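You operate a simulated robot arm through the tools that you are given. There is no shell and no other tool. Be economical: measure what you need, move in short steps, check, and stop when the job is done.

You run a simulated two-armed robot. Do the job below in one go: nothing can be reset, and whatever is moved stays where it is left.

JOB
With the red tap open and screw dial at 3, screw the profile.
Fine: tap and dial first, then clamp, screw and release it.

It is judged by the outcome, as a careful person would: the job done as asked, and still so three seconds after it is handed in. It fails if anything else is knocked over, pushed out of place, dropped, spilled or broken.

ROBOT AND FRAMES
Two 7-joint arms with two-finger parallel grippers on one trunk, on a base that drives. Base frame: it is fixed to the floor where the robot stands at the start and does not move with it; the origin is under the middle of the robot, x ahead of it, y to its left, z up; the surface under the hand at the start is at about z = 84. Readings come in cm, degrees, newtons and seconds.
The left shoulder is at the start at [7, 13, 121.2], the right one opposite. With the tool pointing down near the work surface each hand reaches from about 10 to 50 cm from the robot's upright axis, wherever it stands, measured 20 degrees to its own side. Places, roughly: black knob [60, 10, 100]; clamp dial [60, 0, 140]; orange lever [80, -20, 110]; red tap [50, 0, 90]; screw dial [70, 40, 140]; short profile [50, 200, 75]; steel bar [50, 200, 75]; stop dial [60, 10, 80]; top clamp [70, 0, 120]. Payload 1.57 kg a hand.
The TCP of each hand is the grasp point between the finger pads, 3 cm short of the fingertips. In the tool frame z runs along the fingers and y along their closing line. Largest opening 8 cm; finger width 1.7, thickness 1.2; the body of the gripper, 4 by 8.2 cm, starts 8 cm behind the TCP.
Orientation is that of the tool frame in the base frame, as a unit quaternion [w, x, y, z]. With the fingers straight down and closing along the base's y, the tool's x points along the base's -x, its y along +y and its z along -z.

CONTROLS
- The arms move only by the tool jog_arm. It takes "left_rows", "right_rows" or both (then of equal length, played together; a hand with none holds still); each is one flat list of numbers, 7 for each row, row after row: the shift along the tool's x, y, z in mm, then the turn, a rotation vector about the tool's x, y, z in degrees, then the finger opening in mm, from 0 to 80. In form: [dx, dy, dz, rx, ry, rz, hand, dx, dy, dz, rx, ry, rz, hand, ...]. A call has 1 to 20 rows; each row is the pose to reach, as a shift and turn from the pose commanded when the call began, along the tool's axes at that moment. A row lasts 0.2 s, in which the tool goes at most 5 cm and 8.6 degrees; a call with a longer step from one row to the next is refused whole, and so is a gripper value outside its range. Where a pose cannot be reached the arm comes as near as it can. A force on the tool above 40 N (or 10 N above the force at the start of the call, whichever is more), or a blocked arm, ends the call early, and 0.2 s more pass. Each finger travels about 10.8 cm/s and halts on what it meets, pressing with about 30 N; the grip force reading is that of the motor and also rises with nothing between the fingers. The clock runs only during rows and for 0.2 s after the last one: add rows that repeat a pose to give the fingers time. The reply holds the time, the measured pose of the TCP, the force on the tool along the base axes, the opening and the grip force, in the units named above and with some noise, with the torque about the TCP (base axes, N m) and any sound that the robot's microphone picked up.
- Cameras (640 x 400 px; columns grow to the right, rows downward): "scene" is now at [13.02, 2.34, 142.5]; the picture's right is [0.26, -0.96, -0.00], its down [-0.58, -0.16, -0.80] and it looks along [0.77, 0.21, -0.60] (base axes); focal length 276 px, centre (320, 200). "left" rides on the left gripper at [7.2, 0.7, -12.2] in its tool frame; the picture's right is [-0.09, 1.00, 0.00], its down [-0.84, -0.08, -0.54] and it looks along [-0.54, -0.05, 0.84] (tool axes); focal length 238 px, centre (320, 200). "right" rides on the right gripper at [7.2, -0.7, -12.2] in its tool frame; the picture's right is [0.09, 1.00, 0.00], its down [-0.84, 0.08, -0.54] and it looks along [-0.54, 0.05, 0.84] (tool axes); focal length 238 px, centre (320, 200). There is no depth. A picture from a camera that has moved, and an enlarged one, comes with that camera's place and axes in the base frame and with its lens. The place of the scene camera against the robot may be out by one fixed shift of up to 1.8 cm in any direction.
- camera(camera): a new picture of that camera. No time passes.
- lift_body(by): slides the trunk up (or, below 0, down) by that many cm; the arms and the scene camera ride with it, the base frame stays. It gives what a move gives, with no picture.
- steer(legs): drives the robot by 1 to 6 legs, each [ahead, left, turn to the left] in cm, cm and degrees, along the robot's own axes; the way and the turn of a leg run together, so that a leg with both is an arc; at most 150 cm and 180 degrees a leg. The arms and the cameras ride along, it lands a little off, and it stops where it bumps. It gives what a move gives.
- pan_tilt(pan, tilt): turns the head with the scene camera to pan (to the left, within 86 degrees either way) and tilt (down, from -29 to 69), counted from straight ahead of the robot. It gives what a move gives.
- inspect(camera, box): a new picture of the part [left, top, right, bottom] of that camera's present view, enlarged. No time passes.
- close_job(): hands the job in; it is judged then, once.

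Work in short steps. Places have to be worked out from the pictures, the camera data and where the tool is seen: move nearer, look again, correct. Check each grasp and each placing, and mend what went wrong. You have 120 turns and 88 pictures in all, those below and enlarged ones among them. Open the grippers and draw the arms clear of the work before you hand the job in, unless the task says otherwise; then end with one line.

The tools are called after "Call:" as name(argument=value, ...) on one line, values as JSON. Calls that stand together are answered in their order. jog_arm: Moves the arms, as the interface text tells. Its arguments: {"type":"object","properties":{"left_rows":{"type":"array","items":{"type":"number"}},"right_rows":{"type":"array","items":{"type":"number"}}},"required":[]} The other tools are called the same way: lift_body (by) slides the trunk up or down; steer (legs) drives the base; pan_tilt (pan, tilt) turns the head that bears the scene camera; camera (camera) takes a picture; inspect (camera, box) takes an enlarged picture of a part of a camera's view; close_job () hands the job in.

At the start:

```text
time: 0.0
left_tcp_pos: [42.01, 17.2, 99.97]
left_tool_rot: [0.0, -0.001, 1.0, 0.0]
left_ft_force: [0.1, 0.3, 0.5]
left_moment: [0.0, 0.0, 0.05]
left_finger_gap: 7.99
left_finger_force: 0.1
right_tcp_pos: [40.79, -19.52, 99.93]
right_tool_rot: [0.0, -0.001, 1.0, 0.0]
right_ft_force: [-0.1, -0.2, 0.6]
right_moment: [0.0, 0.01, -0.02]
right_finger_gap: 7.99
right_finger_force: 0.2
trunk travel left (down, up): [-85.0, 9.0]
robot x, y, heading: [0.19, 0.12, 0.1]
head pan, tilt: [15.3, 36.7]
```

scene: 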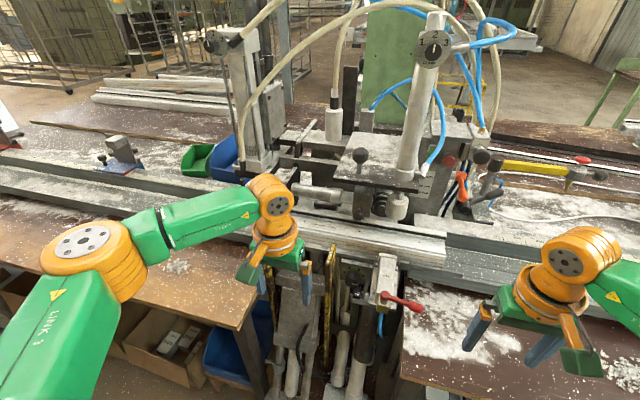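
right: 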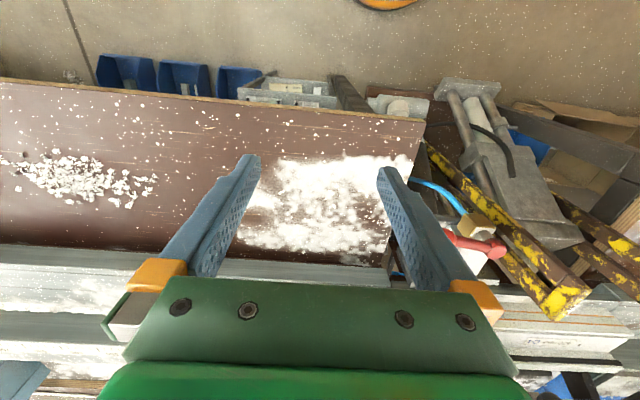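
left: 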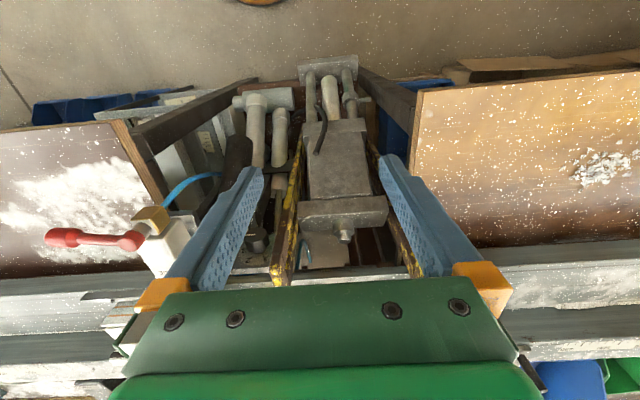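

The scene shows the machine with a red tap near the front, dials above and levers at the right. I look closer at the tap, the dials and the levers.

Call:
inspect(camera="scene", box=[340, 240, 480, 330])

Call:
inspect(camera="scene", box=[190, 0, 510, 200])

Call:
inspect(camera="scene", box=[320, 120, 640, 320])

```text
4.44 times, centred on (410, 285) of scene
camera zoom: at [13.02, 2.34, 142.5], right [0.26, -0.96, 0.0], down [-0.58, -0.16, -0.8], along [0.77, 0.21, -0.6], focal length 1229 px, centre (-80, -178)
```

zoom: 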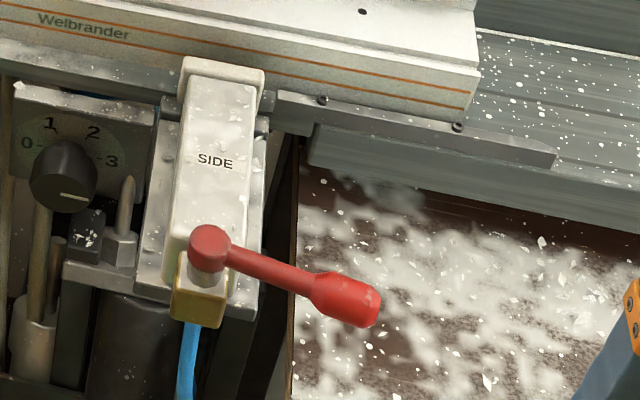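

```text
2.00 times, centred on (350, 100) of scene
camera zoom: at [13.02, 2.34, 142.5], right [0.26, -0.96, 0.0], down [-0.58, -0.16, -0.8], along [0.77, 0.21, -0.6], focal length 553 px, centre (260, 400)
```

zoom: 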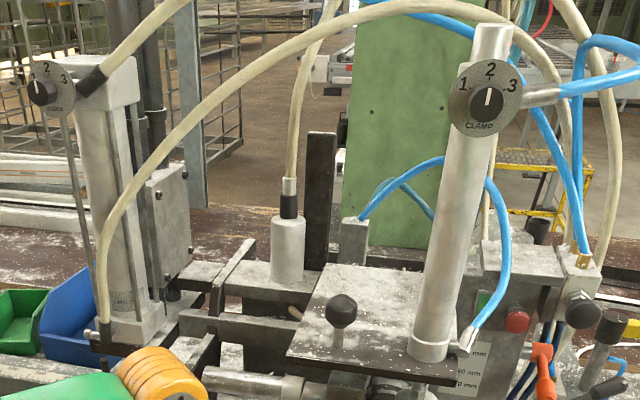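

```text
2.00 times, centred on (480, 220) of scene
camera zoom: at [13.02, 2.34, 142.5], right [0.26, -0.96, 0.0], down [-0.58, -0.16, -0.8], along [0.77, 0.21, -0.6], focal length 553 px, centre (0, 160)
```

zoom: 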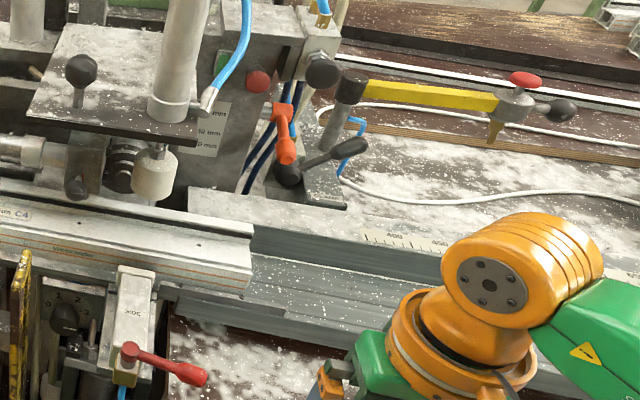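

Many controls sit on the right. I enlarge them and the screw dial.

Call:
inspect(camera="scene", box=[410, 120, 530, 230])

Call:
inspect(camera="scene", box=[190, 15, 260, 65])

Call:
inspect(camera="left", box=[20, 140, 260, 290])

```text
3.64 times, centred on (470, 175) of scene
camera zoom: at [13.02, 2.34, 142.5], right [0.26, -0.96, 0.0], down [-0.58, -0.16, -0.8], along [0.77, 0.21, -0.6], focal length 1005 px, centre (-226, 291)
```

zoom: 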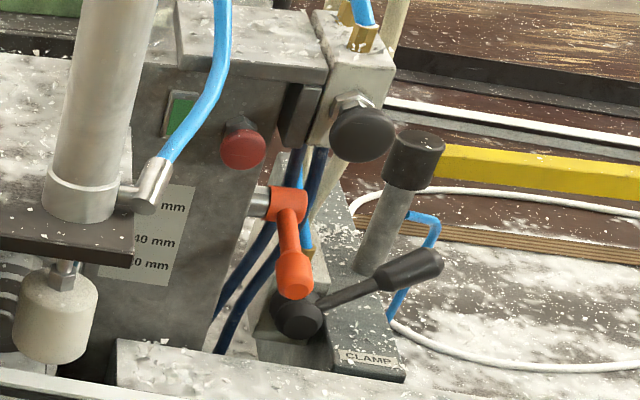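

```text
8.00 times, centred on (225, 40) of scene
camera zoom: at [13.02, 2.34, 142.5], right [0.26, -0.96, 0.0], down [-0.58, -0.16, -0.8], along [0.77, 0.21, -0.6], focal length 2212 px, centre (1080, 1480)
```

zoom: 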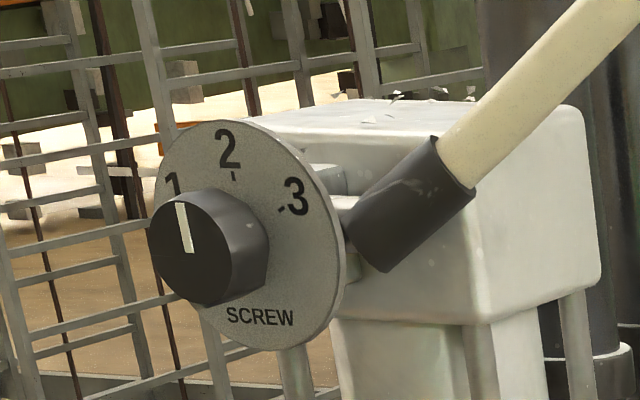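

```text
2.67 times, centred on (140, 215) of left
camera zoom: at [34.67, 18.04, 112.16], right [0.09, 1.0, 0.0], down [0.84, -0.08, 0.54], along [0.54, -0.05, -0.84], focal length 636 px, centre (800, 160)
```

zoom: 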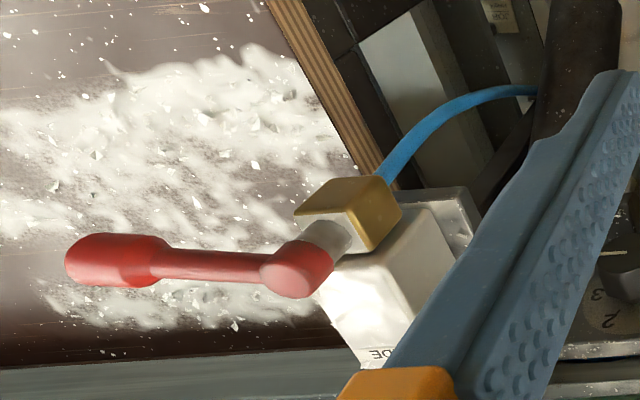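

The black lever's plate reads CLAMP; the orange lever and push buttons have no readable labels from here. I turn the head toward the right side of the machine.

Call:
pan_tilt(pan=-8, tilt=32)

Call:
camera(camera="scene")

Call:
inspect(camera="scene", box=[190, 110, 350, 210])

```text
time: 0.9
left_tcp_pos: [42.06, 17.3, 100.01]
left_tool_rot: [0.0, -0.001, 1.0, -0.001]
left_ft_force: [-0.1, 0.0, 0.9]
left_moment: [-0.01, 0.03, -0.02]
left_finger_gap: 7.99
left_finger_force: 0.0
right_tcp_pos: [40.97, -19.66, 100.03]
right_tool_rot: [0.0, 0.0, 1.0, 0.0]
right_ft_force: [0.4, 0.4, -0.3]
right_moment: [-0.03, 0.01, 0.02]
right_finger_gap: 8.02
right_finger_force: 0.0
trunk travel left (down, up): [-85.0, 9.0]
robot x, y, heading: [-0.07, -0.12, -0.0]
head pan, tilt: [-8.0, 32.0]
```

```text
78 pictures are left
camera scene: at [13.48, -1.18, 143.21], right [-0.14, -0.99, 0.0], down [-0.53, 0.07, -0.85], along [0.84, -0.12, -0.53], focal length 276 px, centre (320, 200)
```

scene: 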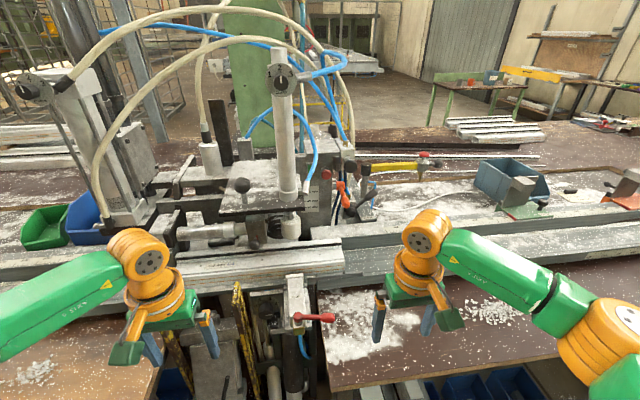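

```text
4.00 times, centred on (270, 160) of scene
camera zoom: at [13.48, -1.18, 143.21], right [-0.14, -0.99, 0.0], down [-0.53, 0.07, -0.85], along [0.84, -0.12, -0.53], focal length 1106 px, centre (520, 360)
```

zoom: 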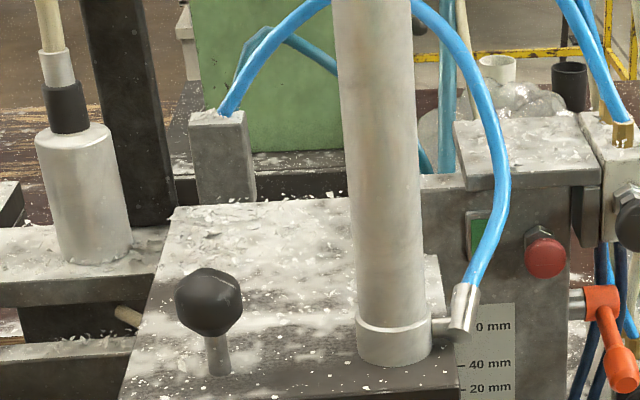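

The buttons, the orange lever and the CLAMP lever need a closer look. I raise the right hand and pitch it up so that its camera looks ahead at them.

Call:
jog_arm(right_rows=[0, 0, -20, 0, -7.5, 0, 80, 0, 0, -40, 0, -15, 0, 80, 0, 0, -60, 0, -22.5, 0, 80, 0, 0, -80, 0, -30, 0, 80, 0, 0, -100, 0, -37.5, 0, 80, 0, 0, -120, 0, -45, 0, 80, 0, 0, -120, 0, -45, 0, 80])

Call:
camera(camera="right")

```text
time: 2.5
left_tcp_pos: [42.09, 17.45, 99.86]
left_tool_rot: [0.001, -0.001, 1.0, 0.0]
left_ft_force: [-0.1, 0.4, 0.2]
left_moment: [0.0, 0.01, 0.0]
left_finger_gap: 8.02
left_finger_force: 0.1
right_tcp_pos: [40.77, -19.51, 111.99]
right_tool_rot: [0.384, 0.0, 0.923, 0.0]
right_ft_force: [0.3, 0.0, -1.1]
right_moment: [-0.01, 0.03, 0.0]
right_finger_gap: 8.02
right_finger_force: 0.0
trunk travel left (down, up): [-85.0, 9.0]
robot x, y, heading: [0.12, 0.33, -0.1]
head pan, tilt: [-8.0, 32.0]
```

```text
76 pictures are left
camera right: at [27.01, -20.07, 115.57], right [-0.07, 1.0, -0.06], down [0.21, 0.08, 0.98], along [0.98, 0.05, -0.21], focal length 238 px, centre (320, 200)
```

right: 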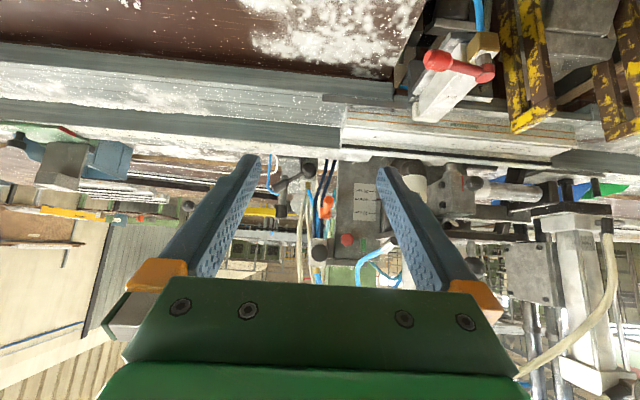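

The view is upside down but clear between the fingers. I enlarge the console.

Call:
inspect(camera="right", box=[250, 150, 410, 280])

Call:
inspect(camera="scene", box=[310, 160, 400, 230])

```text
3.08 times, centred on (330, 215) of right
camera zoom: at [27.01, -20.07, 115.57], right [-0.07, 1.0, -0.06], down [0.21, 0.08, 0.98], along [0.98, 0.05, -0.21], focal length 733 px, centre (289, 154)
```

zoom: 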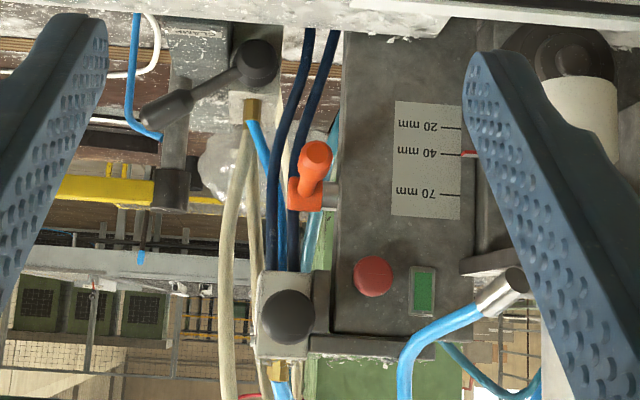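

```text
5.71 times, centred on (355, 195) of scene
camera zoom: at [13.5, -1.2, 143.21], right [-0.14, -0.99, 0.0], down [-0.53, 0.07, -0.85], along [0.84, -0.12, -0.53], focal length 1580 px, centre (120, 229)
```

zoom: 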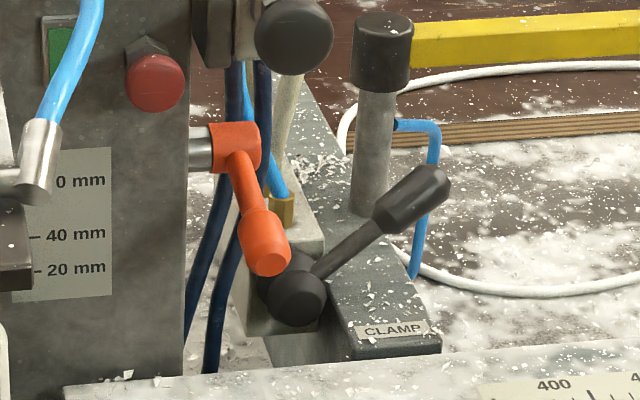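

The height pointer stands at the 40 mm mark; I check the profile's label and the yellow arm.

Call:
inspect(camera="scene", box=[160, 220, 360, 340])

Call:
inspect(camera="scene", box=[340, 120, 560, 240])

Call:
inspect(camera="scene", box=[0, 60, 240, 260])

```text
3.20 times, centred on (260, 280) of scene
camera zoom: at [13.5, -1.2, 143.21], right [-0.14, -0.99, 0.0], down [-0.53, 0.07, -0.85], along [0.84, -0.12, -0.53], focal length 885 px, centre (512, -56)
```

zoom: 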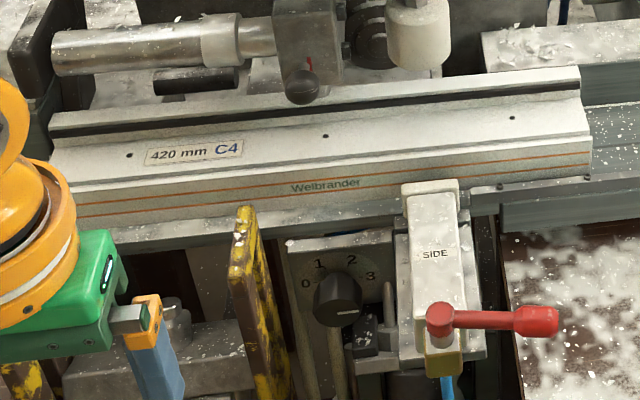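

```text
2.91 times, centred on (450, 180) of scene
camera zoom: at [13.5, -1.2, 143.21], right [-0.14, -0.99, 0.0], down [-0.53, 0.07, -0.85], along [0.84, -0.12, -0.53], focal length 804 px, centre (-58, 258)
```

zoom: 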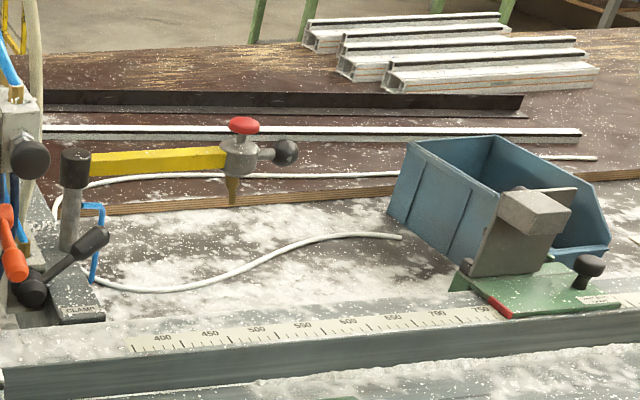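

```text
2.00 times, centred on (120, 160) of scene
camera zoom: at [13.5, -1.2, 143.21], right [-0.14, -0.99, 0.0], down [-0.53, 0.07, -0.85], along [0.84, -0.12, -0.53], focal length 553 px, centre (720, 280)
```

zoom: 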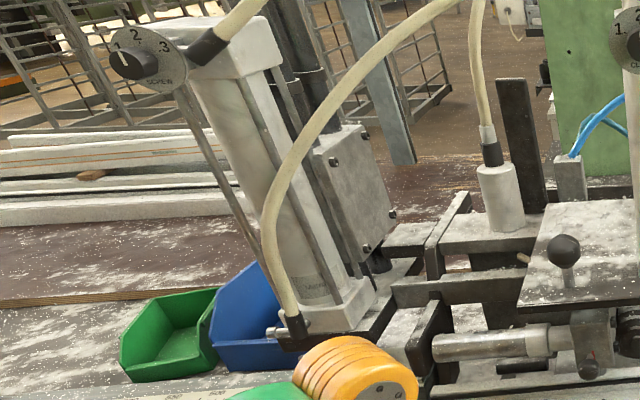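

The tap's spindle is vertical, with the hub near (48.7, -2, 95) and the handle pointing to -y. I bring the right hand back to pointing down, then turn it so it can straddle the handle.

Call:
jog_arm(right_rows=[0, 0, 0, 0, 7.5, 0, 80, 0, 0, 0, 0, 15, 0, 80, 0, 0, 0, 0, 22.5, 0, 80, 0, 0, 0, 0, 30, 0, 80, 0, 0, 0, 0, 37.5, 0, 80, 0, 0, 0, 0, 45, 0, 80])

Call:
jog_arm(right_rows=[0, 0, 0, 0, 0, -8, 80, 0, 0, 0, 0, 0, -16, 80, 0, 0, 0, 0, 0, -24, 80, 0, 0, 0, 0, 0, -32, 80, 0, 0, 0, 0, 0, -40, 80, 0, 0, 0, 0, 0, -48, 80, 0, 0, 0, 0, 0, -56, 80, 0, 0, 0, 0, 0, -64, 80, 0, 0, 0, 0, 0, -72, 80, 0, 0, 0, 0, 0, -80, 80, -20, 30, 0, 0, 0, -85, 80, -40, 60, 0, 0, 0, -90, 80, -65, 90, 0, 0, 0, -90, 80, -65, 90, 0, 0, 0, -90, 80])

Call:
camera(camera="right")

Call:
camera(camera="scene")

```text
time: 3.9
left_tcp_pos: [42.14, 17.18, 99.91]
left_tool_rot: [0.0, 0.0, 1.0, 0.001]
left_ft_force: [0.4, 0.2, -0.8]
left_moment: [-0.03, 0.02, 0.03]
left_finger_gap: 7.99
left_finger_force: 0.1
right_tcp_pos: [41.03, -19.49, 112.09]
right_tool_rot: [-0.001, -0.001, 1.0, 0.0]
right_ft_force: [0.4, -0.5, 0.3]
right_moment: [-0.01, 0.01, 0.01]
right_finger_gap: 7.99
right_finger_force: 0.1
trunk travel left (down, up): [-85.0, 9.0]
robot x, y, heading: [0.07, 0.06, 0.2]
head pan, tilt: [-8.0, 32.0]
```

```text
time: 6.9
left_tcp_pos: [42.03, 17.35, 99.98]
left_tool_rot: [0.0, -0.001, 1.0, 0.0]
left_ft_force: [-0.7, -0.1, 0.2]
left_moment: [-0.01, 0.01, 0.0]
left_finger_gap: 7.98
left_finger_force: 0.1
right_tcp_pos: [27.92, -5.92, 110.17]
right_tool_rot: [0.0, -0.707, 0.707, 0.0]
right_ft_force: [0.2, -0.7, 1.6]
right_moment: [0.03, -0.03, 0.04]
right_finger_gap: 7.98
right_finger_force: 0.1
right hand out of reach, approached as far as the arm can: row 5, 6, 7, 8, 9, 10, 11, 12, 13, 14
trunk travel left (down, up): [-85.0, 9.0]
robot x, y, heading: [0.48, 0.05, -0.2]
head pan, tilt: [-8.0, 32.0]
```

```text
70 pictures are left
camera right: at [28.54, -12.99, 122.38], right [-1.0, -0.09, 0.0], down [-0.08, 0.84, 0.54], along [-0.05, 0.54, -0.84], focal length 238 px, centre (320, 200)
```

right: 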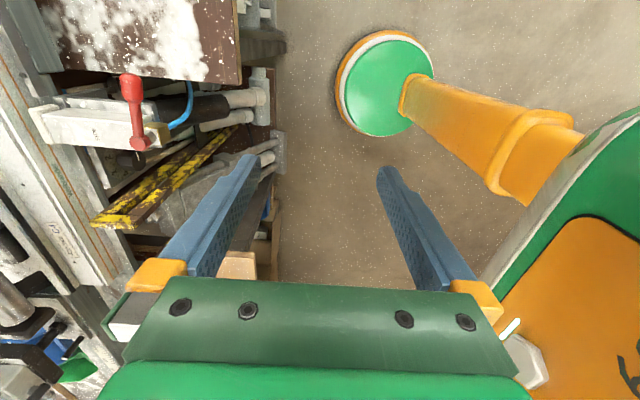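

```text
69 pictures are left
camera scene: at [13.5, -1.18, 143.21], right [-0.14, -0.99, 0.0], down [-0.53, 0.07, -0.85], along [0.84, -0.12, -0.53], focal length 276 px, centre (320, 200)
```

scene: 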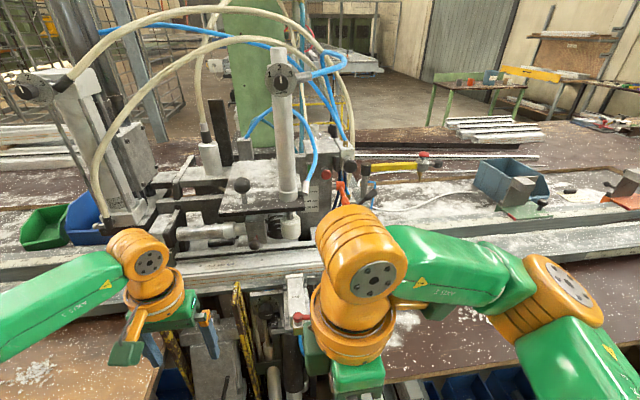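

The hand could not reach forward at that height. I lower it by 7 cm to see where it settles; tips stay above the tap.

Call:
jog_arm(right_rows=[0, 0, 20, 0, 0, 0, 80, 0, 0, 40, 0, 0, 0, 80, 0, 0, 70, 0, 0, 0, 80, 0, 0, 70, 0, 0, 0, 80, 0, 0, 70, 0, 0, 0, 80])

```text
time: 8.1
left_tcp_pos: [42.03, 17.37, 99.99]
left_tool_rot: [0.001, -0.002, 1.0, 0.0]
left_ft_force: [0.4, -0.8, 0.6]
left_moment: [-0.01, 0.05, -0.01]
left_finger_gap: 7.97
left_finger_force: 0.1
right_tcp_pos: [27.14, -5.73, 103.42]
right_tool_rot: [0.001, -0.707, 0.707, -0.001]
right_ft_force: [0.5, 0.3, 0.2]
right_moment: [0.03, 0.01, -0.01]
right_finger_gap: 8.02
right_finger_force: 0.2
trunk travel left (down, up): [-85.0, 9.0]
robot x, y, heading: [0.09, 0.12, -0.1]
head pan, tilt: [-8.0, 32.0]
```

The command follows the achieved pose, so I move forward toward (40, -14, 103) in this orientation.

Call:
jog_arm(right_rows=[20, -30, 0, 0, 0, 0, 80, 40, -60, 0, 0, 0, 0, 80, 60, -90, 0, 0, 0, 0, 80, 80, -130, 0, 0, 0, 0, 80, 80, -130, 0, 0, 0, 0, 80])

```text
time: 9.3
left_tcp_pos: [41.96, 17.38, 99.86]
left_tool_rot: [0.0, -0.001, 1.0, 0.0]
left_ft_force: [-0.6, 0.2, -0.2]
left_moment: [-0.03, 0.02, -0.01]
left_finger_gap: 8.0
left_finger_force: 0.1
right_tcp_pos: [27.11, -5.71, 103.35]
right_tool_rot: [0.0, -0.706, 0.708, 0.0]
right_ft_force: [0.3, 0.3, -0.7]
right_moment: [-0.01, 0.0, 0.02]
right_finger_gap: 7.98
right_finger_force: 0.0
right hand out of reach, approached as far as the arm can: row 1, 2, 3, 4, 5
trunk travel left (down, up): [-85.0, 9.0]
robot x, y, heading: [-0.05, -0.1, 0.2]
head pan, tilt: [-8.0, 32.0]
```

This yaw hits a joint limit. I turn back to yaw 0.

Call:
jog_arm(right_rows=[0, 0, 0, 0, 0, 8, 80, 0, 0, 0, 0, 0, 16, 80, 0, 0, 0, 0, 0, 24, 80, 0, 0, 0, 0, 0, 32, 80, 0, 0, 0, 0, 0, 40, 80, 0, 0, 0, 0, 0, 48, 80, 0, 0, 0, 0, 0, 56, 80, 0, 0, 0, 0, 0, 64, 80, 0, 0, 0, 0, 0, 72, 80, 0, 0, 0, 0, 0, 80, 80, 0, 0, 0, 0, 0, 85, 80, 0, 0, 0, 0, 0, 90, 80])

Call:
jog_arm(right_rows=[-30, -10, 0, 0, 0, 0, 80, -60, -40, 0, 0, 0, 0, 80, -90, -70, 0, 0, 0, 0, 80, -120, -100, 0, 0, 0, 0, 80, -140, -100, 0, 0, 0, 0, 80, -140, -100, 0, 0, 0, 0, 80])

```text
time: 11.9
left_tcp_pos: [42.08, 17.38, 99.99]
left_tool_rot: [-0.001, -0.001, 1.0, 0.0]
left_ft_force: [0.6, 0.7, 0.1]
left_moment: [-0.02, 0.0, 0.01]
left_finger_gap: 7.98
left_finger_force: 0.1
right_tcp_pos: [27.41, -6.11, 103.66]
right_tool_rot: [0.0, 0.001, 1.0, 0.0]
right_ft_force: [-0.5, 0.1, 0.8]
right_moment: [0.01, 0.01, -0.03]
right_finger_gap: 8.0
right_finger_force: 0.0
trunk travel left (down, up): [-85.0, 9.0]
robot x, y, heading: [-0.07, -0.32, 0.1]
head pan, tilt: [-8.0, 32.0]
```

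```text
time: 13.3
left_tcp_pos: [42.03, 17.3, 100.04]
left_tool_rot: [-0.001, 0.0, 1.0, 0.001]
left_ft_force: [0.1, -0.5, 1.2]
left_moment: [0.0, -0.01, 0.0]
left_finger_gap: 7.98
left_finger_force: 0.0
right_tcp_pos: [41.15, -16.21, 103.67]
right_tool_rot: [-0.001, 0.001, 1.0, -0.001]
right_ft_force: [-0.3, -0.1, 0.1]
right_moment: [-0.01, -0.01, 0.0]
right_finger_gap: 8.02
right_finger_force: 0.1
trunk travel left (down, up): [-85.0, 9.0]
robot x, y, heading: [-0.42, -0.02, 0.1]
head pan, tilt: [-8.0, 32.0]
```

The right hand is at yaw 0 again. I will push the tap handle with closed fingers from its +x side toward the robot, so I move above (52, -7.5) first.

Call:
jog_arm(right_rows=[-30, 20, 0, 0, 0, 0, 50, -60, 40, 0, 0, 0, 0, 20, -90, 60, 0, 0, 0, 0, 0, -107, 85, 0, 0, 0, 0, 0, -107, 85, 0, 0, 0, 0, 0, -107, 85, 0, 0, 0, 0, 0])

Call:
camera(camera="right")

Call:
camera(camera="left")

```text
time: 14.7
left_tcp_pos: [41.98, 17.34, 99.96]
left_tool_rot: [0.0, 0.0, 1.0, 0.0]
left_ft_force: [-0.2, 0.4, 0.7]
left_moment: [0.0, 0.03, 0.02]
left_finger_gap: 7.99
left_finger_force: 0.0
right_tcp_pos: [48.2, -9.06, 103.46]
right_tool_rot: [0.0, 0.0, 1.0, 0.001]
right_ft_force: [0.2, -0.5, -1.2]
right_moment: [-0.02, -0.01, 0.0]
right_finger_gap: 0.0
right_finger_force: 21.8
right hand out of reach, approached as far as the arm can: row 3, 4, 5, 6
trunk travel left (down, up): [-85.0, 9.0]
robot x, y, heading: [-0.06, -0.1, -0.1]
head pan, tilt: [-8.0, 32.0]
```

```text
68 pictures are left
camera right: at [40.83, -9.62, 115.71], right [-0.09, 1.0, 0.0], down [0.84, 0.08, 0.54], along [0.54, 0.05, -0.84], focal length 238 px, centre (320, 200)
```

right: 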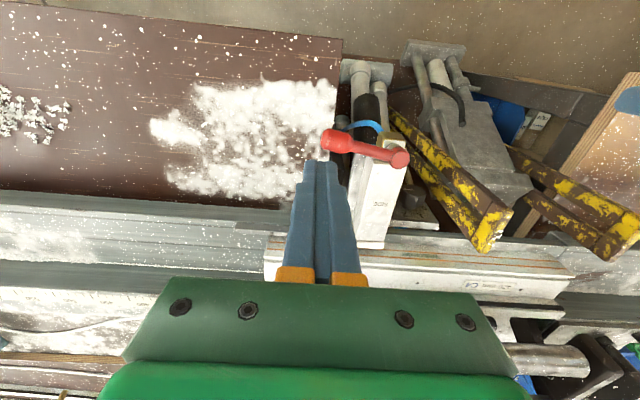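

```text
67 pictures are left
camera left: at [34.68, 18.04, 112.16], right [0.09, 1.0, 0.0], down [0.84, -0.08, 0.54], along [0.54, -0.05, -0.84], focal length 238 px, centre (320, 200)
```

left: 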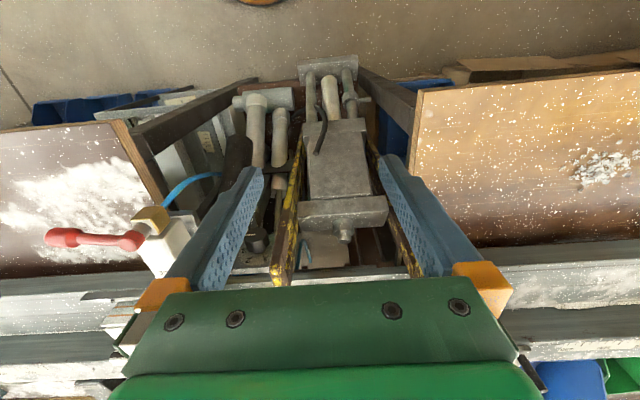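

The tap is where I judged it, but the reach ends at x=48. I raise the left hand, draw the right back, and drive 10 cm forward.

Call:
jog_arm(left_rows=[20, 0, -20, 0, 0, 0, 80, 40, 0, -40, 0, 0, 0, 60, 70, 0, -60, 0, 0, 0, 40, 100, 0, -80, 0, 0, 0, 20, 100, 0, -80, 0, 0, 0, 0], right_rows=[30, 0, 0, 0, 0, 0, 0, 60, 0, 0, 0, 0, 0, 0, 80, 0, 0, 0, 0, 0, 0, 100, 0, 0, 0, 0, 0, 0, 100, 0, 0, 0, 0, 0, 0])

Call:
steer(legs=[[10, 0, 0]])

Call:
camera(camera="right")

```text
time: 15.9
left_tcp_pos: [32.15, 17.11, 108.0]
left_tool_rot: [0.0, -0.001, 1.0, 0.0]
left_ft_force: [-0.1, -0.1, 0.1]
left_moment: [0.03, 0.0, 0.01]
left_finger_gap: 0.0
left_finger_force: 22.0
right_tcp_pos: [38.18, -9.23, 103.35]
right_tool_rot: [0.0, 0.0, 1.0, 0.001]
right_ft_force: [0.3, 0.0, -0.8]
right_moment: [-0.01, 0.0, -0.06]
right_finger_gap: 0.0
right_finger_force: 21.4
trunk travel left (down, up): [-85.0, 9.0]
robot x, y, heading: [0.05, 0.16, -0.1]
head pan, tilt: [-8.0, 32.0]
```

```text
time: 17.0
left_tcp_pos: [41.47, 17.04, 108.12]
left_tool_rot: [0.001, -0.001, 1.0, 0.0]
left_ft_force: [0.2, -0.4, 0.9]
left_moment: [0.0, 0.03, -0.01]
left_finger_gap: 0.0
left_finger_force: 21.6
right_tcp_pos: [47.49, -9.14, 103.68]
right_tool_rot: [0.002, -0.002, 1.0, 0.0]
right_ft_force: [-0.2, 0.1, 0.5]
right_moment: [0.04, -0.02, -0.01]
right_finger_gap: 0.0
right_finger_force: 21.4
trunk travel left (down, up): [-85.0, 9.0]
robot x, y, heading: [9.82, 0.35, -0.0]
head pan, tilt: [-8.0, 32.0]
```

```text
66 pictures are left
camera right: at [40.11, -9.69, 115.79], right [-0.09, 1.0, 0.0], down [0.83, 0.08, 0.55], along [0.54, 0.05, -0.84], focal length 238 px, centre (320, 200)
```

right: 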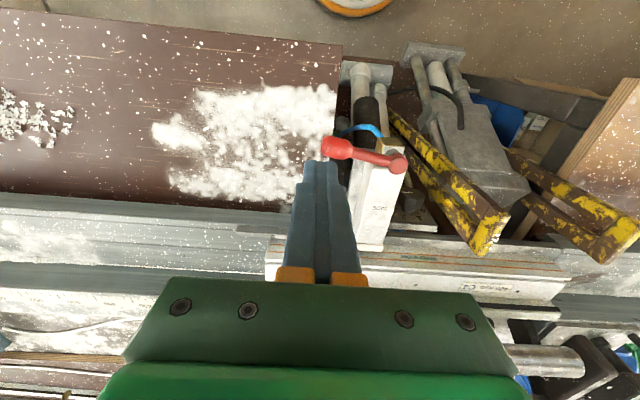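

The base is now at x=9.8 and the reach is comfortable. I go to (51.8, -7.4), then down to TCP z 95.7, behind the handle.

Call:
jog_arm(right_rows=[-20, 8, 0, 0, 0, 0, 0, -43, 17, 0, 0, 0, 0, 0, -43, 17, 20, 0, 0, 0, 0, -43, 17, 40, 0, 0, 0, 0, -43, 17, 60, 0, 0, 0, 0, -43, 17, 80, 0, 0, 0, 0, -43, 17, 80, 0, 0, 0, 0])

Call:
camera(camera="right")

Call:
inspect(camera="scene", box=[200, 240, 360, 360])

```text
time: 18.6
left_tcp_pos: [41.84, 17.12, 108.02]
left_tool_rot: [0.0, -0.001, 1.0, 0.0]
left_ft_force: [0.2, -0.3, -0.3]
left_moment: [-0.02, -0.02, 0.0]
left_finger_gap: 0.0
left_finger_force: 21.5
right_tcp_pos: [52.29, -7.31, 95.55]
right_tool_rot: [0.0, -0.001, 1.0, 0.001]
right_ft_force: [0.3, -0.3, -0.5]
right_moment: [0.01, 0.01, 0.02]
right_finger_gap: 0.01
right_finger_force: 20.9
trunk travel left (down, up): [-85.0, 9.0]
robot x, y, heading: [9.55, -0.5, 0.2]
head pan, tilt: [-8.0, 32.0]
```

```text
65 pictures are left
camera right: at [45.01, -7.93, 107.71], right [-0.09, 1.0, 0.0], down [0.84, 0.08, 0.54], along [0.54, 0.05, -0.84], focal length 238 px, centre (320, 200)
```

right: 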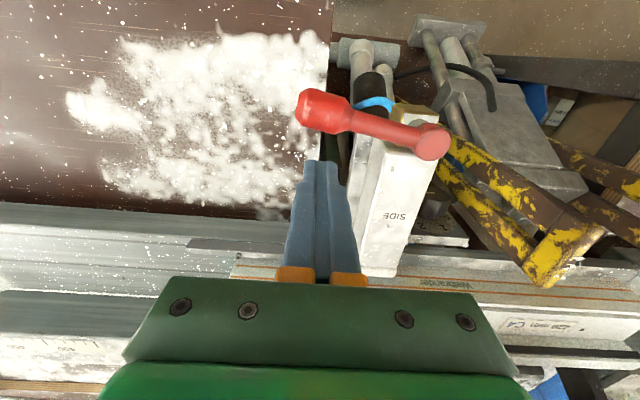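

```text
3.33 times, centred on (280, 300) of scene
camera zoom: at [23.17, -1.19, 143.22], right [-0.14, -0.99, 0.0], down [-0.53, 0.07, -0.85], along [0.84, -0.12, -0.53], focal length 922 px, centre (453, -133)
```

zoom: 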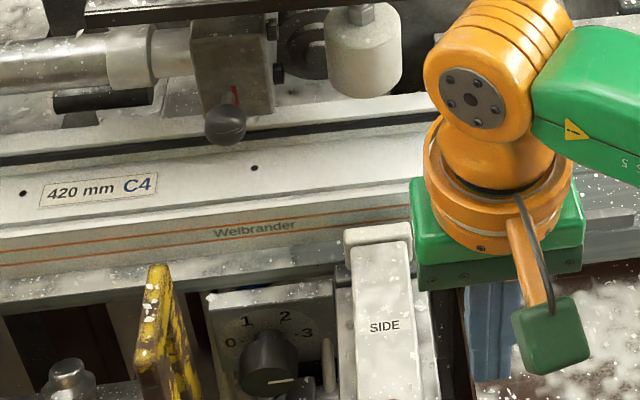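

The fingers stand behind the handle. I push it a little toward -x to see whether it turns.

Call:
jog_arm(right_rows=[10, 0, 0, 0, 0, 0, 0, 20, 0, 0, 0, 0, 0, 0, 29, 0, 0, 0, 0, 0, 0, 38, 0, 0, 0, 0, 0, 0, 38, 0, 0, 0, 0, 0, 0])

Call:
camera(camera="right")

```text
time: 19.8
left_tcp_pos: [41.81, 17.22, 107.91]
left_tool_rot: [0.0, -0.001, 1.0, 0.001]
left_ft_force: [-0.6, 0.4, -0.2]
left_moment: [0.0, 0.0, -0.01]
left_finger_gap: 0.01
left_finger_force: 21.5
right_tcp_pos: [48.41, -7.4, 95.46]
right_tool_rot: [0.0, -0.002, 1.0, 0.001]
right_ft_force: [-0.1, -1.0, 0.9]
right_moment: [-0.02, 0.0, -0.04]
right_finger_gap: 0.0
right_finger_force: 20.8
trunk travel left (down, up): [-85.0, 9.0]
robot x, y, heading: [9.38, -0.18, -0.1]
head pan, tilt: [-8.0, 32.0]
```

```text
63 pictures are left
camera right: at [41.17, -7.98, 107.75], right [-0.09, 1.0, 0.0], down [0.84, 0.08, 0.54], along [0.54, 0.05, -0.84], focal length 238 px, centre (320, 200)
```

right: 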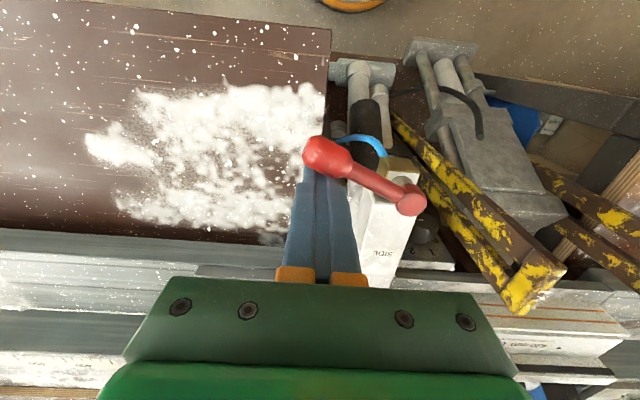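

The handle turns easily (about 15° so far). I continue along the arc until it points at the robot.

Call:
jog_arm(right_rows=[12, 2, 0, 0, 0, 0, 0, 23, 7, 0, 0, 0, 0, 0, 33, 14, 0, 0, 0, 0, 0, 43, 23, 0, 0, 0, 0, 0, 49, 32, 0, 0, 0, 0, 0, 52, 41, 0, 0, 0, 0, 0, 52, 41, 0, 0, 0, 0, 0])

Call:
camera(camera="right")

```text
time: 21.4
left_tcp_pos: [41.91, 16.63, 108.15]
left_tool_rot: [-0.001, -0.001, 1.0, 0.002]
left_ft_force: [-0.2, -0.8, -0.2]
left_moment: [-0.02, 0.01, 0.03]
left_finger_gap: 0.02
left_finger_force: 20.8
right_tcp_pos: [43.21, -3.45, 95.38]
right_tool_rot: [-0.001, 0.001, 1.0, 0.001]
right_ft_force: [4.1, -11.9, 3.0]
right_moment: [0.0, -0.01, -0.12]
right_finger_gap: 0.0
right_finger_force: 21.2
trunk travel left (down, up): [-85.0, 9.0]
robot x, y, heading: [9.77, -0.16, 0.1]
head pan, tilt: [-8.0, 32.0]
```

```text
62 pictures are left
camera right: at [35.89, -4.12, 107.63], right [-0.09, 1.0, 0.0], down [0.84, 0.08, 0.54], along [0.54, 0.05, -0.84], focal length 238 px, centre (320, 200)
```

right: 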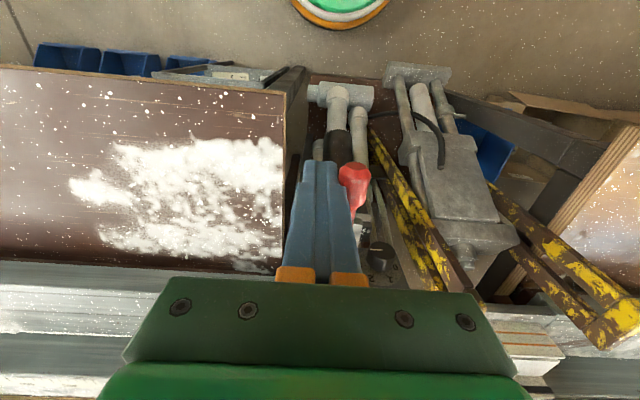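

A force of 12 N suggests the end stop is reached. I back off to -y, lift, and look.

Call:
jog_arm(right_rows=[0, -20, 0, 0, 0, 0, 0, 0, -40, 0, 0, 0, 0, 0, 0, -60, -30, 0, 0, 0, 0, 0, -90, -60, 0, 0, 0, 0, 0, -120, -80, 0, 0, 0, 0, 0, -120, -80, 0, 0, 0, 0])

Call:
pan_tilt(pan=0, tilt=40)

Call:
camera(camera="scene")

Call:
inspect(camera="scene", box=[220, 220, 420, 360])

```text
time: 22.8
left_tcp_pos: [41.77, 17.06, 107.96]
left_tool_rot: [-0.001, -0.001, 1.0, 0.0]
left_ft_force: [0.1, -0.4, -0.4]
left_moment: [-0.02, -0.01, -0.02]
left_finger_gap: 0.02
left_finger_force: 21.0
right_tcp_pos: [43.25, -14.85, 103.5]
right_tool_rot: [0.001, -0.001, 1.0, 0.0]
right_ft_force: [0.2, 0.5, -0.2]
right_moment: [-0.01, 0.04, 0.01]
right_finger_gap: 0.0
right_finger_force: 21.4
trunk travel left (down, up): [-85.0, 9.0]
robot x, y, heading: [9.51, 0.18, -0.1]
head pan, tilt: [-8.0, 32.0]
```

```text
time: 23.5
left_tcp_pos: [41.82, 17.18, 108.04]
left_tool_rot: [-0.001, 0.0, 1.0, 0.0]
left_ft_force: [-0.2, 0.0, -0.4]
left_moment: [-0.03, -0.01, 0.02]
left_finger_gap: 0.0
left_finger_force: 21.3
right_tcp_pos: [43.23, -14.81, 103.36]
right_tool_rot: [0.0, -0.001, 1.0, 0.0]
right_ft_force: [-0.3, -0.9, 0.6]
right_moment: [-0.01, -0.03, 0.01]
right_finger_gap: 0.05
right_finger_force: 21.0
trunk travel left (down, up): [-85.0, 9.0]
robot x, y, heading: [9.73, 0.14, 0.1]
head pan, tilt: [0.0, 40.0]
```

```text
61 pictures are left
camera scene: at [22.81, 0.08, 142.0], right [0.0, -1.0, 0.0], down [-0.64, 0.0, -0.77], along [0.77, 0.0, -0.64], focal length 276 px, centre (320, 200)
```

scene: 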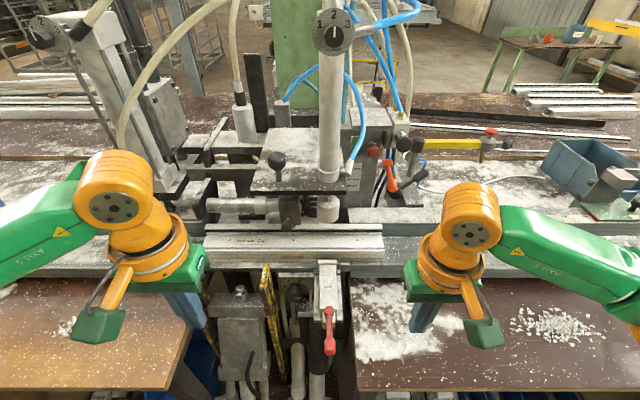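

```text
2.86 times, centred on (320, 290) of scene
camera zoom: at [22.81, 0.08, 142.0], right [0.0, -1.0, 0.0], down [-0.64, 0.0, -0.77], along [0.77, 0.0, -0.64], focal length 790 px, centre (320, -57)
```

zoom: 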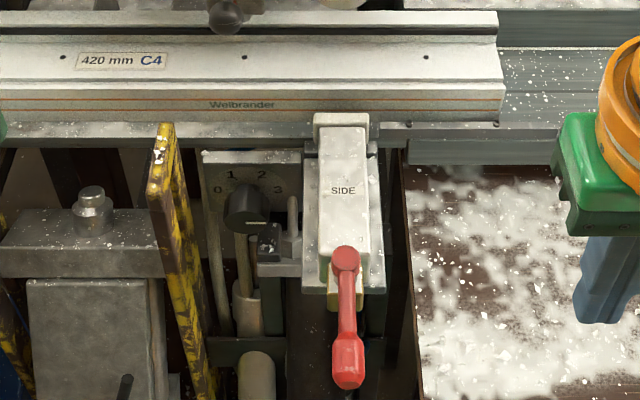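

The red tap is now in line with its hose: open. Next, the screw dial, near (65, 38, 135), facing the robot. I raise the left hand and pitch it to point forward.

Call:
jog_arm(left_rows=[0, 10, -20, 0, -8, 0, 0, 0, 20, -40, 0, -16, 0, 0, 0, 30, -60, 0, -24, 0, 0, 0, 40, -80, 0, -32, 0, 0, 0, 50, -100, 0, -40, 0, 0, 0, 60, -120, 0, -48, 0, 0, 0, 70, -140, 0, -56, 0, 0, 0, 80, -160, 0, -64, 0, 30, 0, 80, -170, 0, -72, 0, 60, 0, 80, -170, 0, -80, 0, 70, 0, 80, -170, 0, -88, 0, 70, 0, 80, -170, 0, -90, 0, 70, 0, 80, -170, 0, -90, 0, 70])

Call:
pan_tilt(pan=35, tilt=10)

Call:
camera(camera="left")

Call:
camera(camera="scene")

```text
time: 26.3
left_tcp_pos: [44.82, 32.49, 128.27]
left_tool_rot: [0.707, 0.0, 0.707, 0.0]
left_ft_force: [0.6, -0.6, -0.1]
left_moment: [-0.01, 0.01, 0.01]
left_finger_gap: 7.02
left_finger_force: 0.0
left hand out of reach, approached as far as the arm can: row 6, 7, 8, 9, 10, 11, 12, 13
right_tcp_pos: [43.15, -14.82, 103.49]
right_tool_rot: [-0.001, -0.001, 1.0, 0.0]
right_ft_force: [-0.2, -0.3, 0.6]
right_moment: [0.04, -0.01, -0.02]
right_finger_gap: 0.0
right_finger_force: 21.4
trunk travel left (down, up): [-85.0, 9.0]
robot x, y, heading: [9.95, 0.17, 0.1]
head pan, tilt: [0.0, 40.0]
```

```text
time: 27.3
left_tcp_pos: [44.69, 32.54, 128.28]
left_tool_rot: [0.707, -0.001, 0.707, 0.001]
left_ft_force: [-0.1, 0.3, 0.9]
left_moment: [0.0, -0.01, -0.01]
left_finger_gap: 7.0
left_finger_force: 0.0
right_tcp_pos: [43.18, -14.89, 103.47]
right_tool_rot: [-0.001, -0.001, 1.0, 0.0]
right_ft_force: [-0.8, 0.3, 0.7]
right_moment: [0.0, 0.0, 0.02]
right_finger_gap: 0.0
right_finger_force: 21.8
trunk travel left (down, up): [-85.0, 9.0]
robot x, y, heading: [9.81, -0.11, 0.2]
head pan, tilt: [35.0, 10.0]
```

```text
59 pictures are left
camera left: at [32.37, 33.2, 121.02], right [0.0, 1.0, 0.09], down [-0.54, -0.08, 0.84], along [0.84, -0.05, 0.54], focal length 238 px, centre (320, 200)
```

left: 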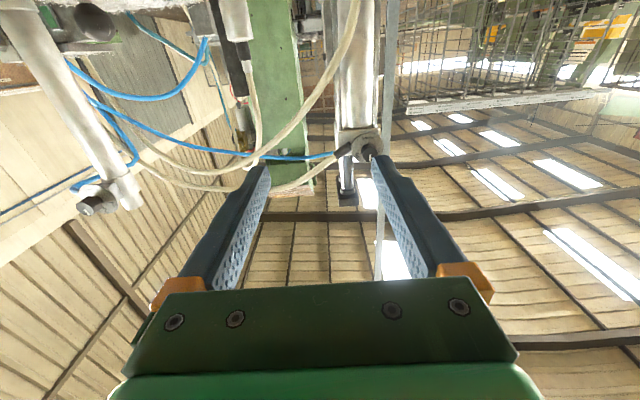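

```text
58 pictures are left
camera scene: at [21.89, 5.38, 146.76], right [0.57, -0.82, 0.0], down [-0.14, -0.1, -0.98], along [0.81, 0.56, -0.17], focal length 276 px, centre (320, 200)
```

scene: 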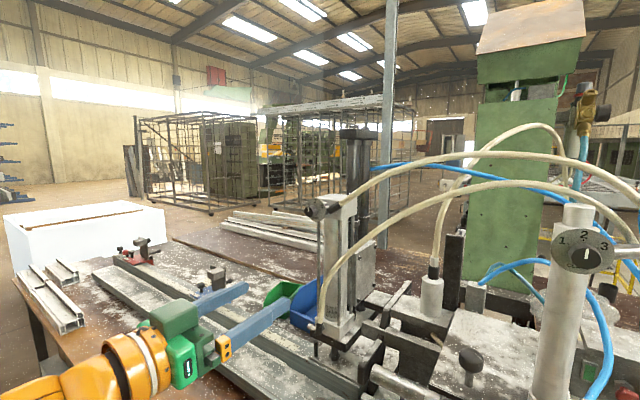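

I enlarge both views of the dial.

Call:
inspect(camera="scene", box=[294, 185, 354, 235])

Call:
inspect(camera="left", box=[330, 115, 410, 175])

```text
8.00 times, centred on (324, 210) of scene
camera zoom: at [21.89, 5.38, 146.76], right [0.57, -0.82, 0.0], down [-0.14, -0.1, -0.98], along [0.81, 0.56, -0.17], focal length 2212 px, centre (288, 120)
```

zoom: 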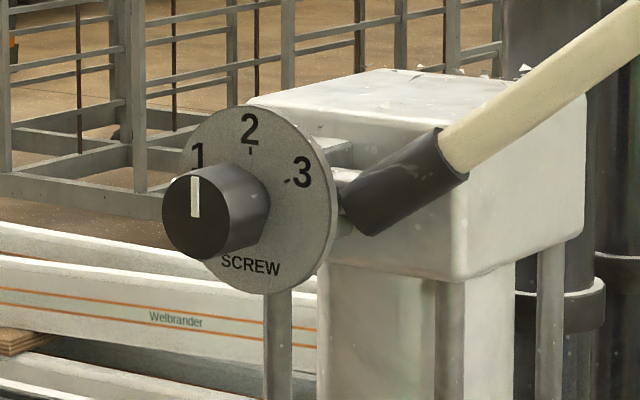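

```text
6.67 times, centred on (370, 145) of left
camera zoom: at [32.37, 33.2, 121.02], right [0.0, 1.0, 0.09], down [-0.54, -0.08, 0.84], along [0.84, -0.05, 0.54], focal length 1589 px, centre (-13, 567)
```

zoom: 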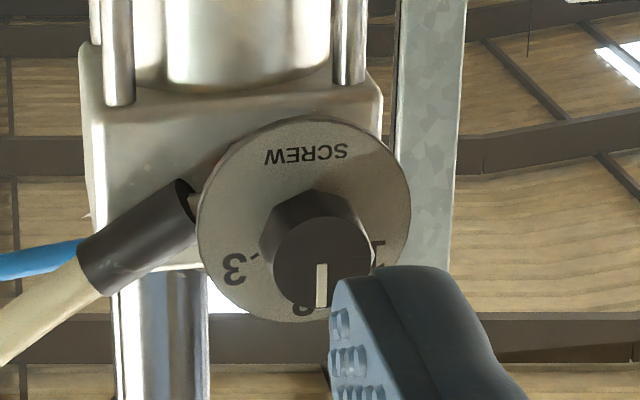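

The pointer actually stands at 2. The knob axis runs along x at about y=39.8, z=135.8, with the knob's front at x≈67.6. I approach to TCP x=62.5 in line with it.

Call:
jog_arm(left_rows=[-20, 20, 20, 0, 0, 0, 70, -40, 40, 45, 0, 0, 0, 70, -60, 60, 80, 0, 0, 0, 65, -75, 73, 115, 0, 0, 0, 60, -75, 73, 150, 0, 0, 0, 60, -75, 73, 178, 0, 0, 0, 60, -75, 73, 178, 0, 0, 0, 60])

Call:
camera(camera="left")

Call:
inspect(camera="scene", box=[240, 150, 400, 270])

```text
time: 28.9
left_tcp_pos: [62.71, 39.46, 135.73]
left_tool_rot: [0.707, -0.001, 0.707, 0.0]
left_ft_force: [-0.4, 0.4, -0.2]
left_moment: [0.02, -0.02, 0.0]
left_finger_gap: 6.02
left_finger_force: 0.1
left hand out of reach, approached as far as the arm can: row 6
right_tcp_pos: [43.2, -14.83, 103.49]
right_tool_rot: [-0.001, -0.002, 1.0, 0.0]
right_ft_force: [0.1, -0.4, -0.3]
right_moment: [-0.02, 0.01, -0.02]
right_finger_gap: 0.0
right_finger_force: 20.9
trunk travel left (down, up): [-85.0, 9.0]
robot x, y, heading: [9.66, 0.2, -0.2]
head pan, tilt: [35.0, 10.0]
```

```text
55 pictures are left
camera left: at [50.35, 40.14, 128.55], right [0.0, 1.0, 0.09], down [-0.54, -0.08, 0.84], along [0.84, -0.05, 0.54], focal length 238 px, centre (320, 200)
```

left: 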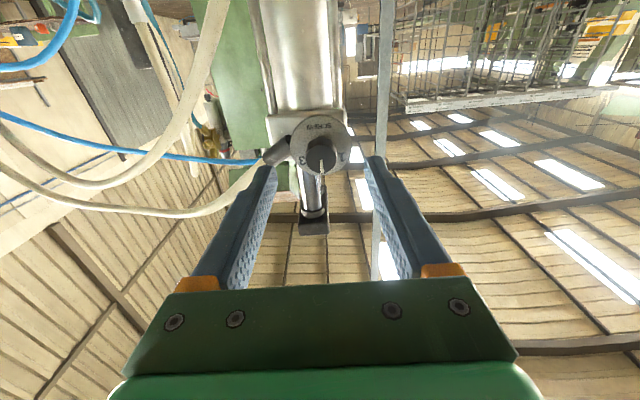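

```text
3.33 times, centred on (320, 210) of scene
camera zoom: at [22.0, 5.45, 146.75], right [0.57, -0.82, 0.0], down [-0.14, -0.1, -0.98], along [0.81, 0.57, -0.17], focal length 922 px, centre (320, 167)
```

zoom: 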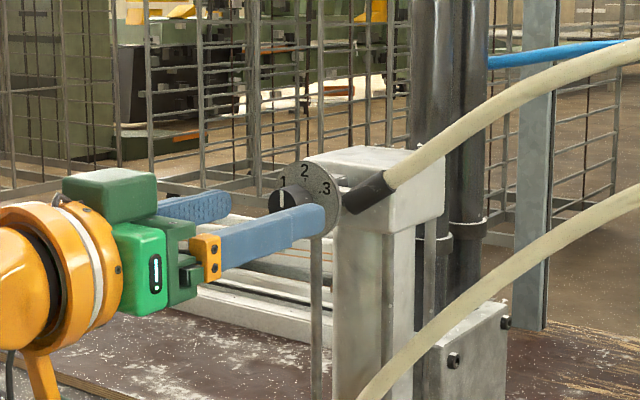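

The hand is well aligned but at the end of its reach. I draw it back, drive 5 cm ahead and 8 cm left, and look where it lands.

Call:
jog_arm(left_rows=[0, 0, -40, 0, 0, 0, 60, 0, 0, -80, 0, 0, 0, 60, 0, 0, -120, 0, 0, 0, 60, 0, 0, -120, 0, 0, 0, 60], right_rows=[20, 0, -10, 0, 0, 0, 0, 40, 0, -20, 0, 0, 0, 0, 60, 0, -30, 0, 0, 0, 0, 60, 0, -30, 0, 0, 0, 0])

Call:
steer(legs=[[0, 8, 0], [5, 0, 0]])

```text
time: 29.9
left_tcp_pos: [50.86, 38.93, 136.11]
left_tool_rot: [0.707, 0.0, 0.707, 0.001]
left_ft_force: [0.1, -1.0, 0.2]
left_moment: [0.01, 0.06, -0.01]
left_finger_gap: 5.99
left_finger_force: 0.1
right_tcp_pos: [37.24, -15.2, 106.41]
right_tool_rot: [0.0, -0.001, 1.0, 0.001]
right_ft_force: [-0.2, 0.8, 0.4]
right_moment: [0.0, -0.01, 0.01]
right_finger_gap: 0.0
right_finger_force: 21.0
trunk travel left (down, up): [-85.0, 9.0]
robot x, y, heading: [9.8, 0.19, 0.3]
head pan, tilt: [35.0, 10.0]
```

```text
time: 31.5
left_tcp_pos: [55.02, 46.49, 136.42]
left_tool_rot: [0.709, 0.0, 0.705, 0.001]
left_ft_force: [-1.2, -0.3, 0.1]
left_moment: [0.0, 0.01, 0.0]
left_finger_gap: 5.99
left_finger_force: 0.0
right_tcp_pos: [41.46, -7.39, 106.52]
right_tool_rot: [0.004, 0.001, 1.0, 0.001]
right_ft_force: [-0.7, 0.1, 0.2]
right_moment: [0.04, -0.03, 0.0]
right_finger_gap: 0.0
right_finger_force: 21.4
trunk travel left (down, up): [-85.0, 9.0]
robot x, y, heading: [14.67, 8.12, -0.1]
head pan, tilt: [35.0, 10.0]
```

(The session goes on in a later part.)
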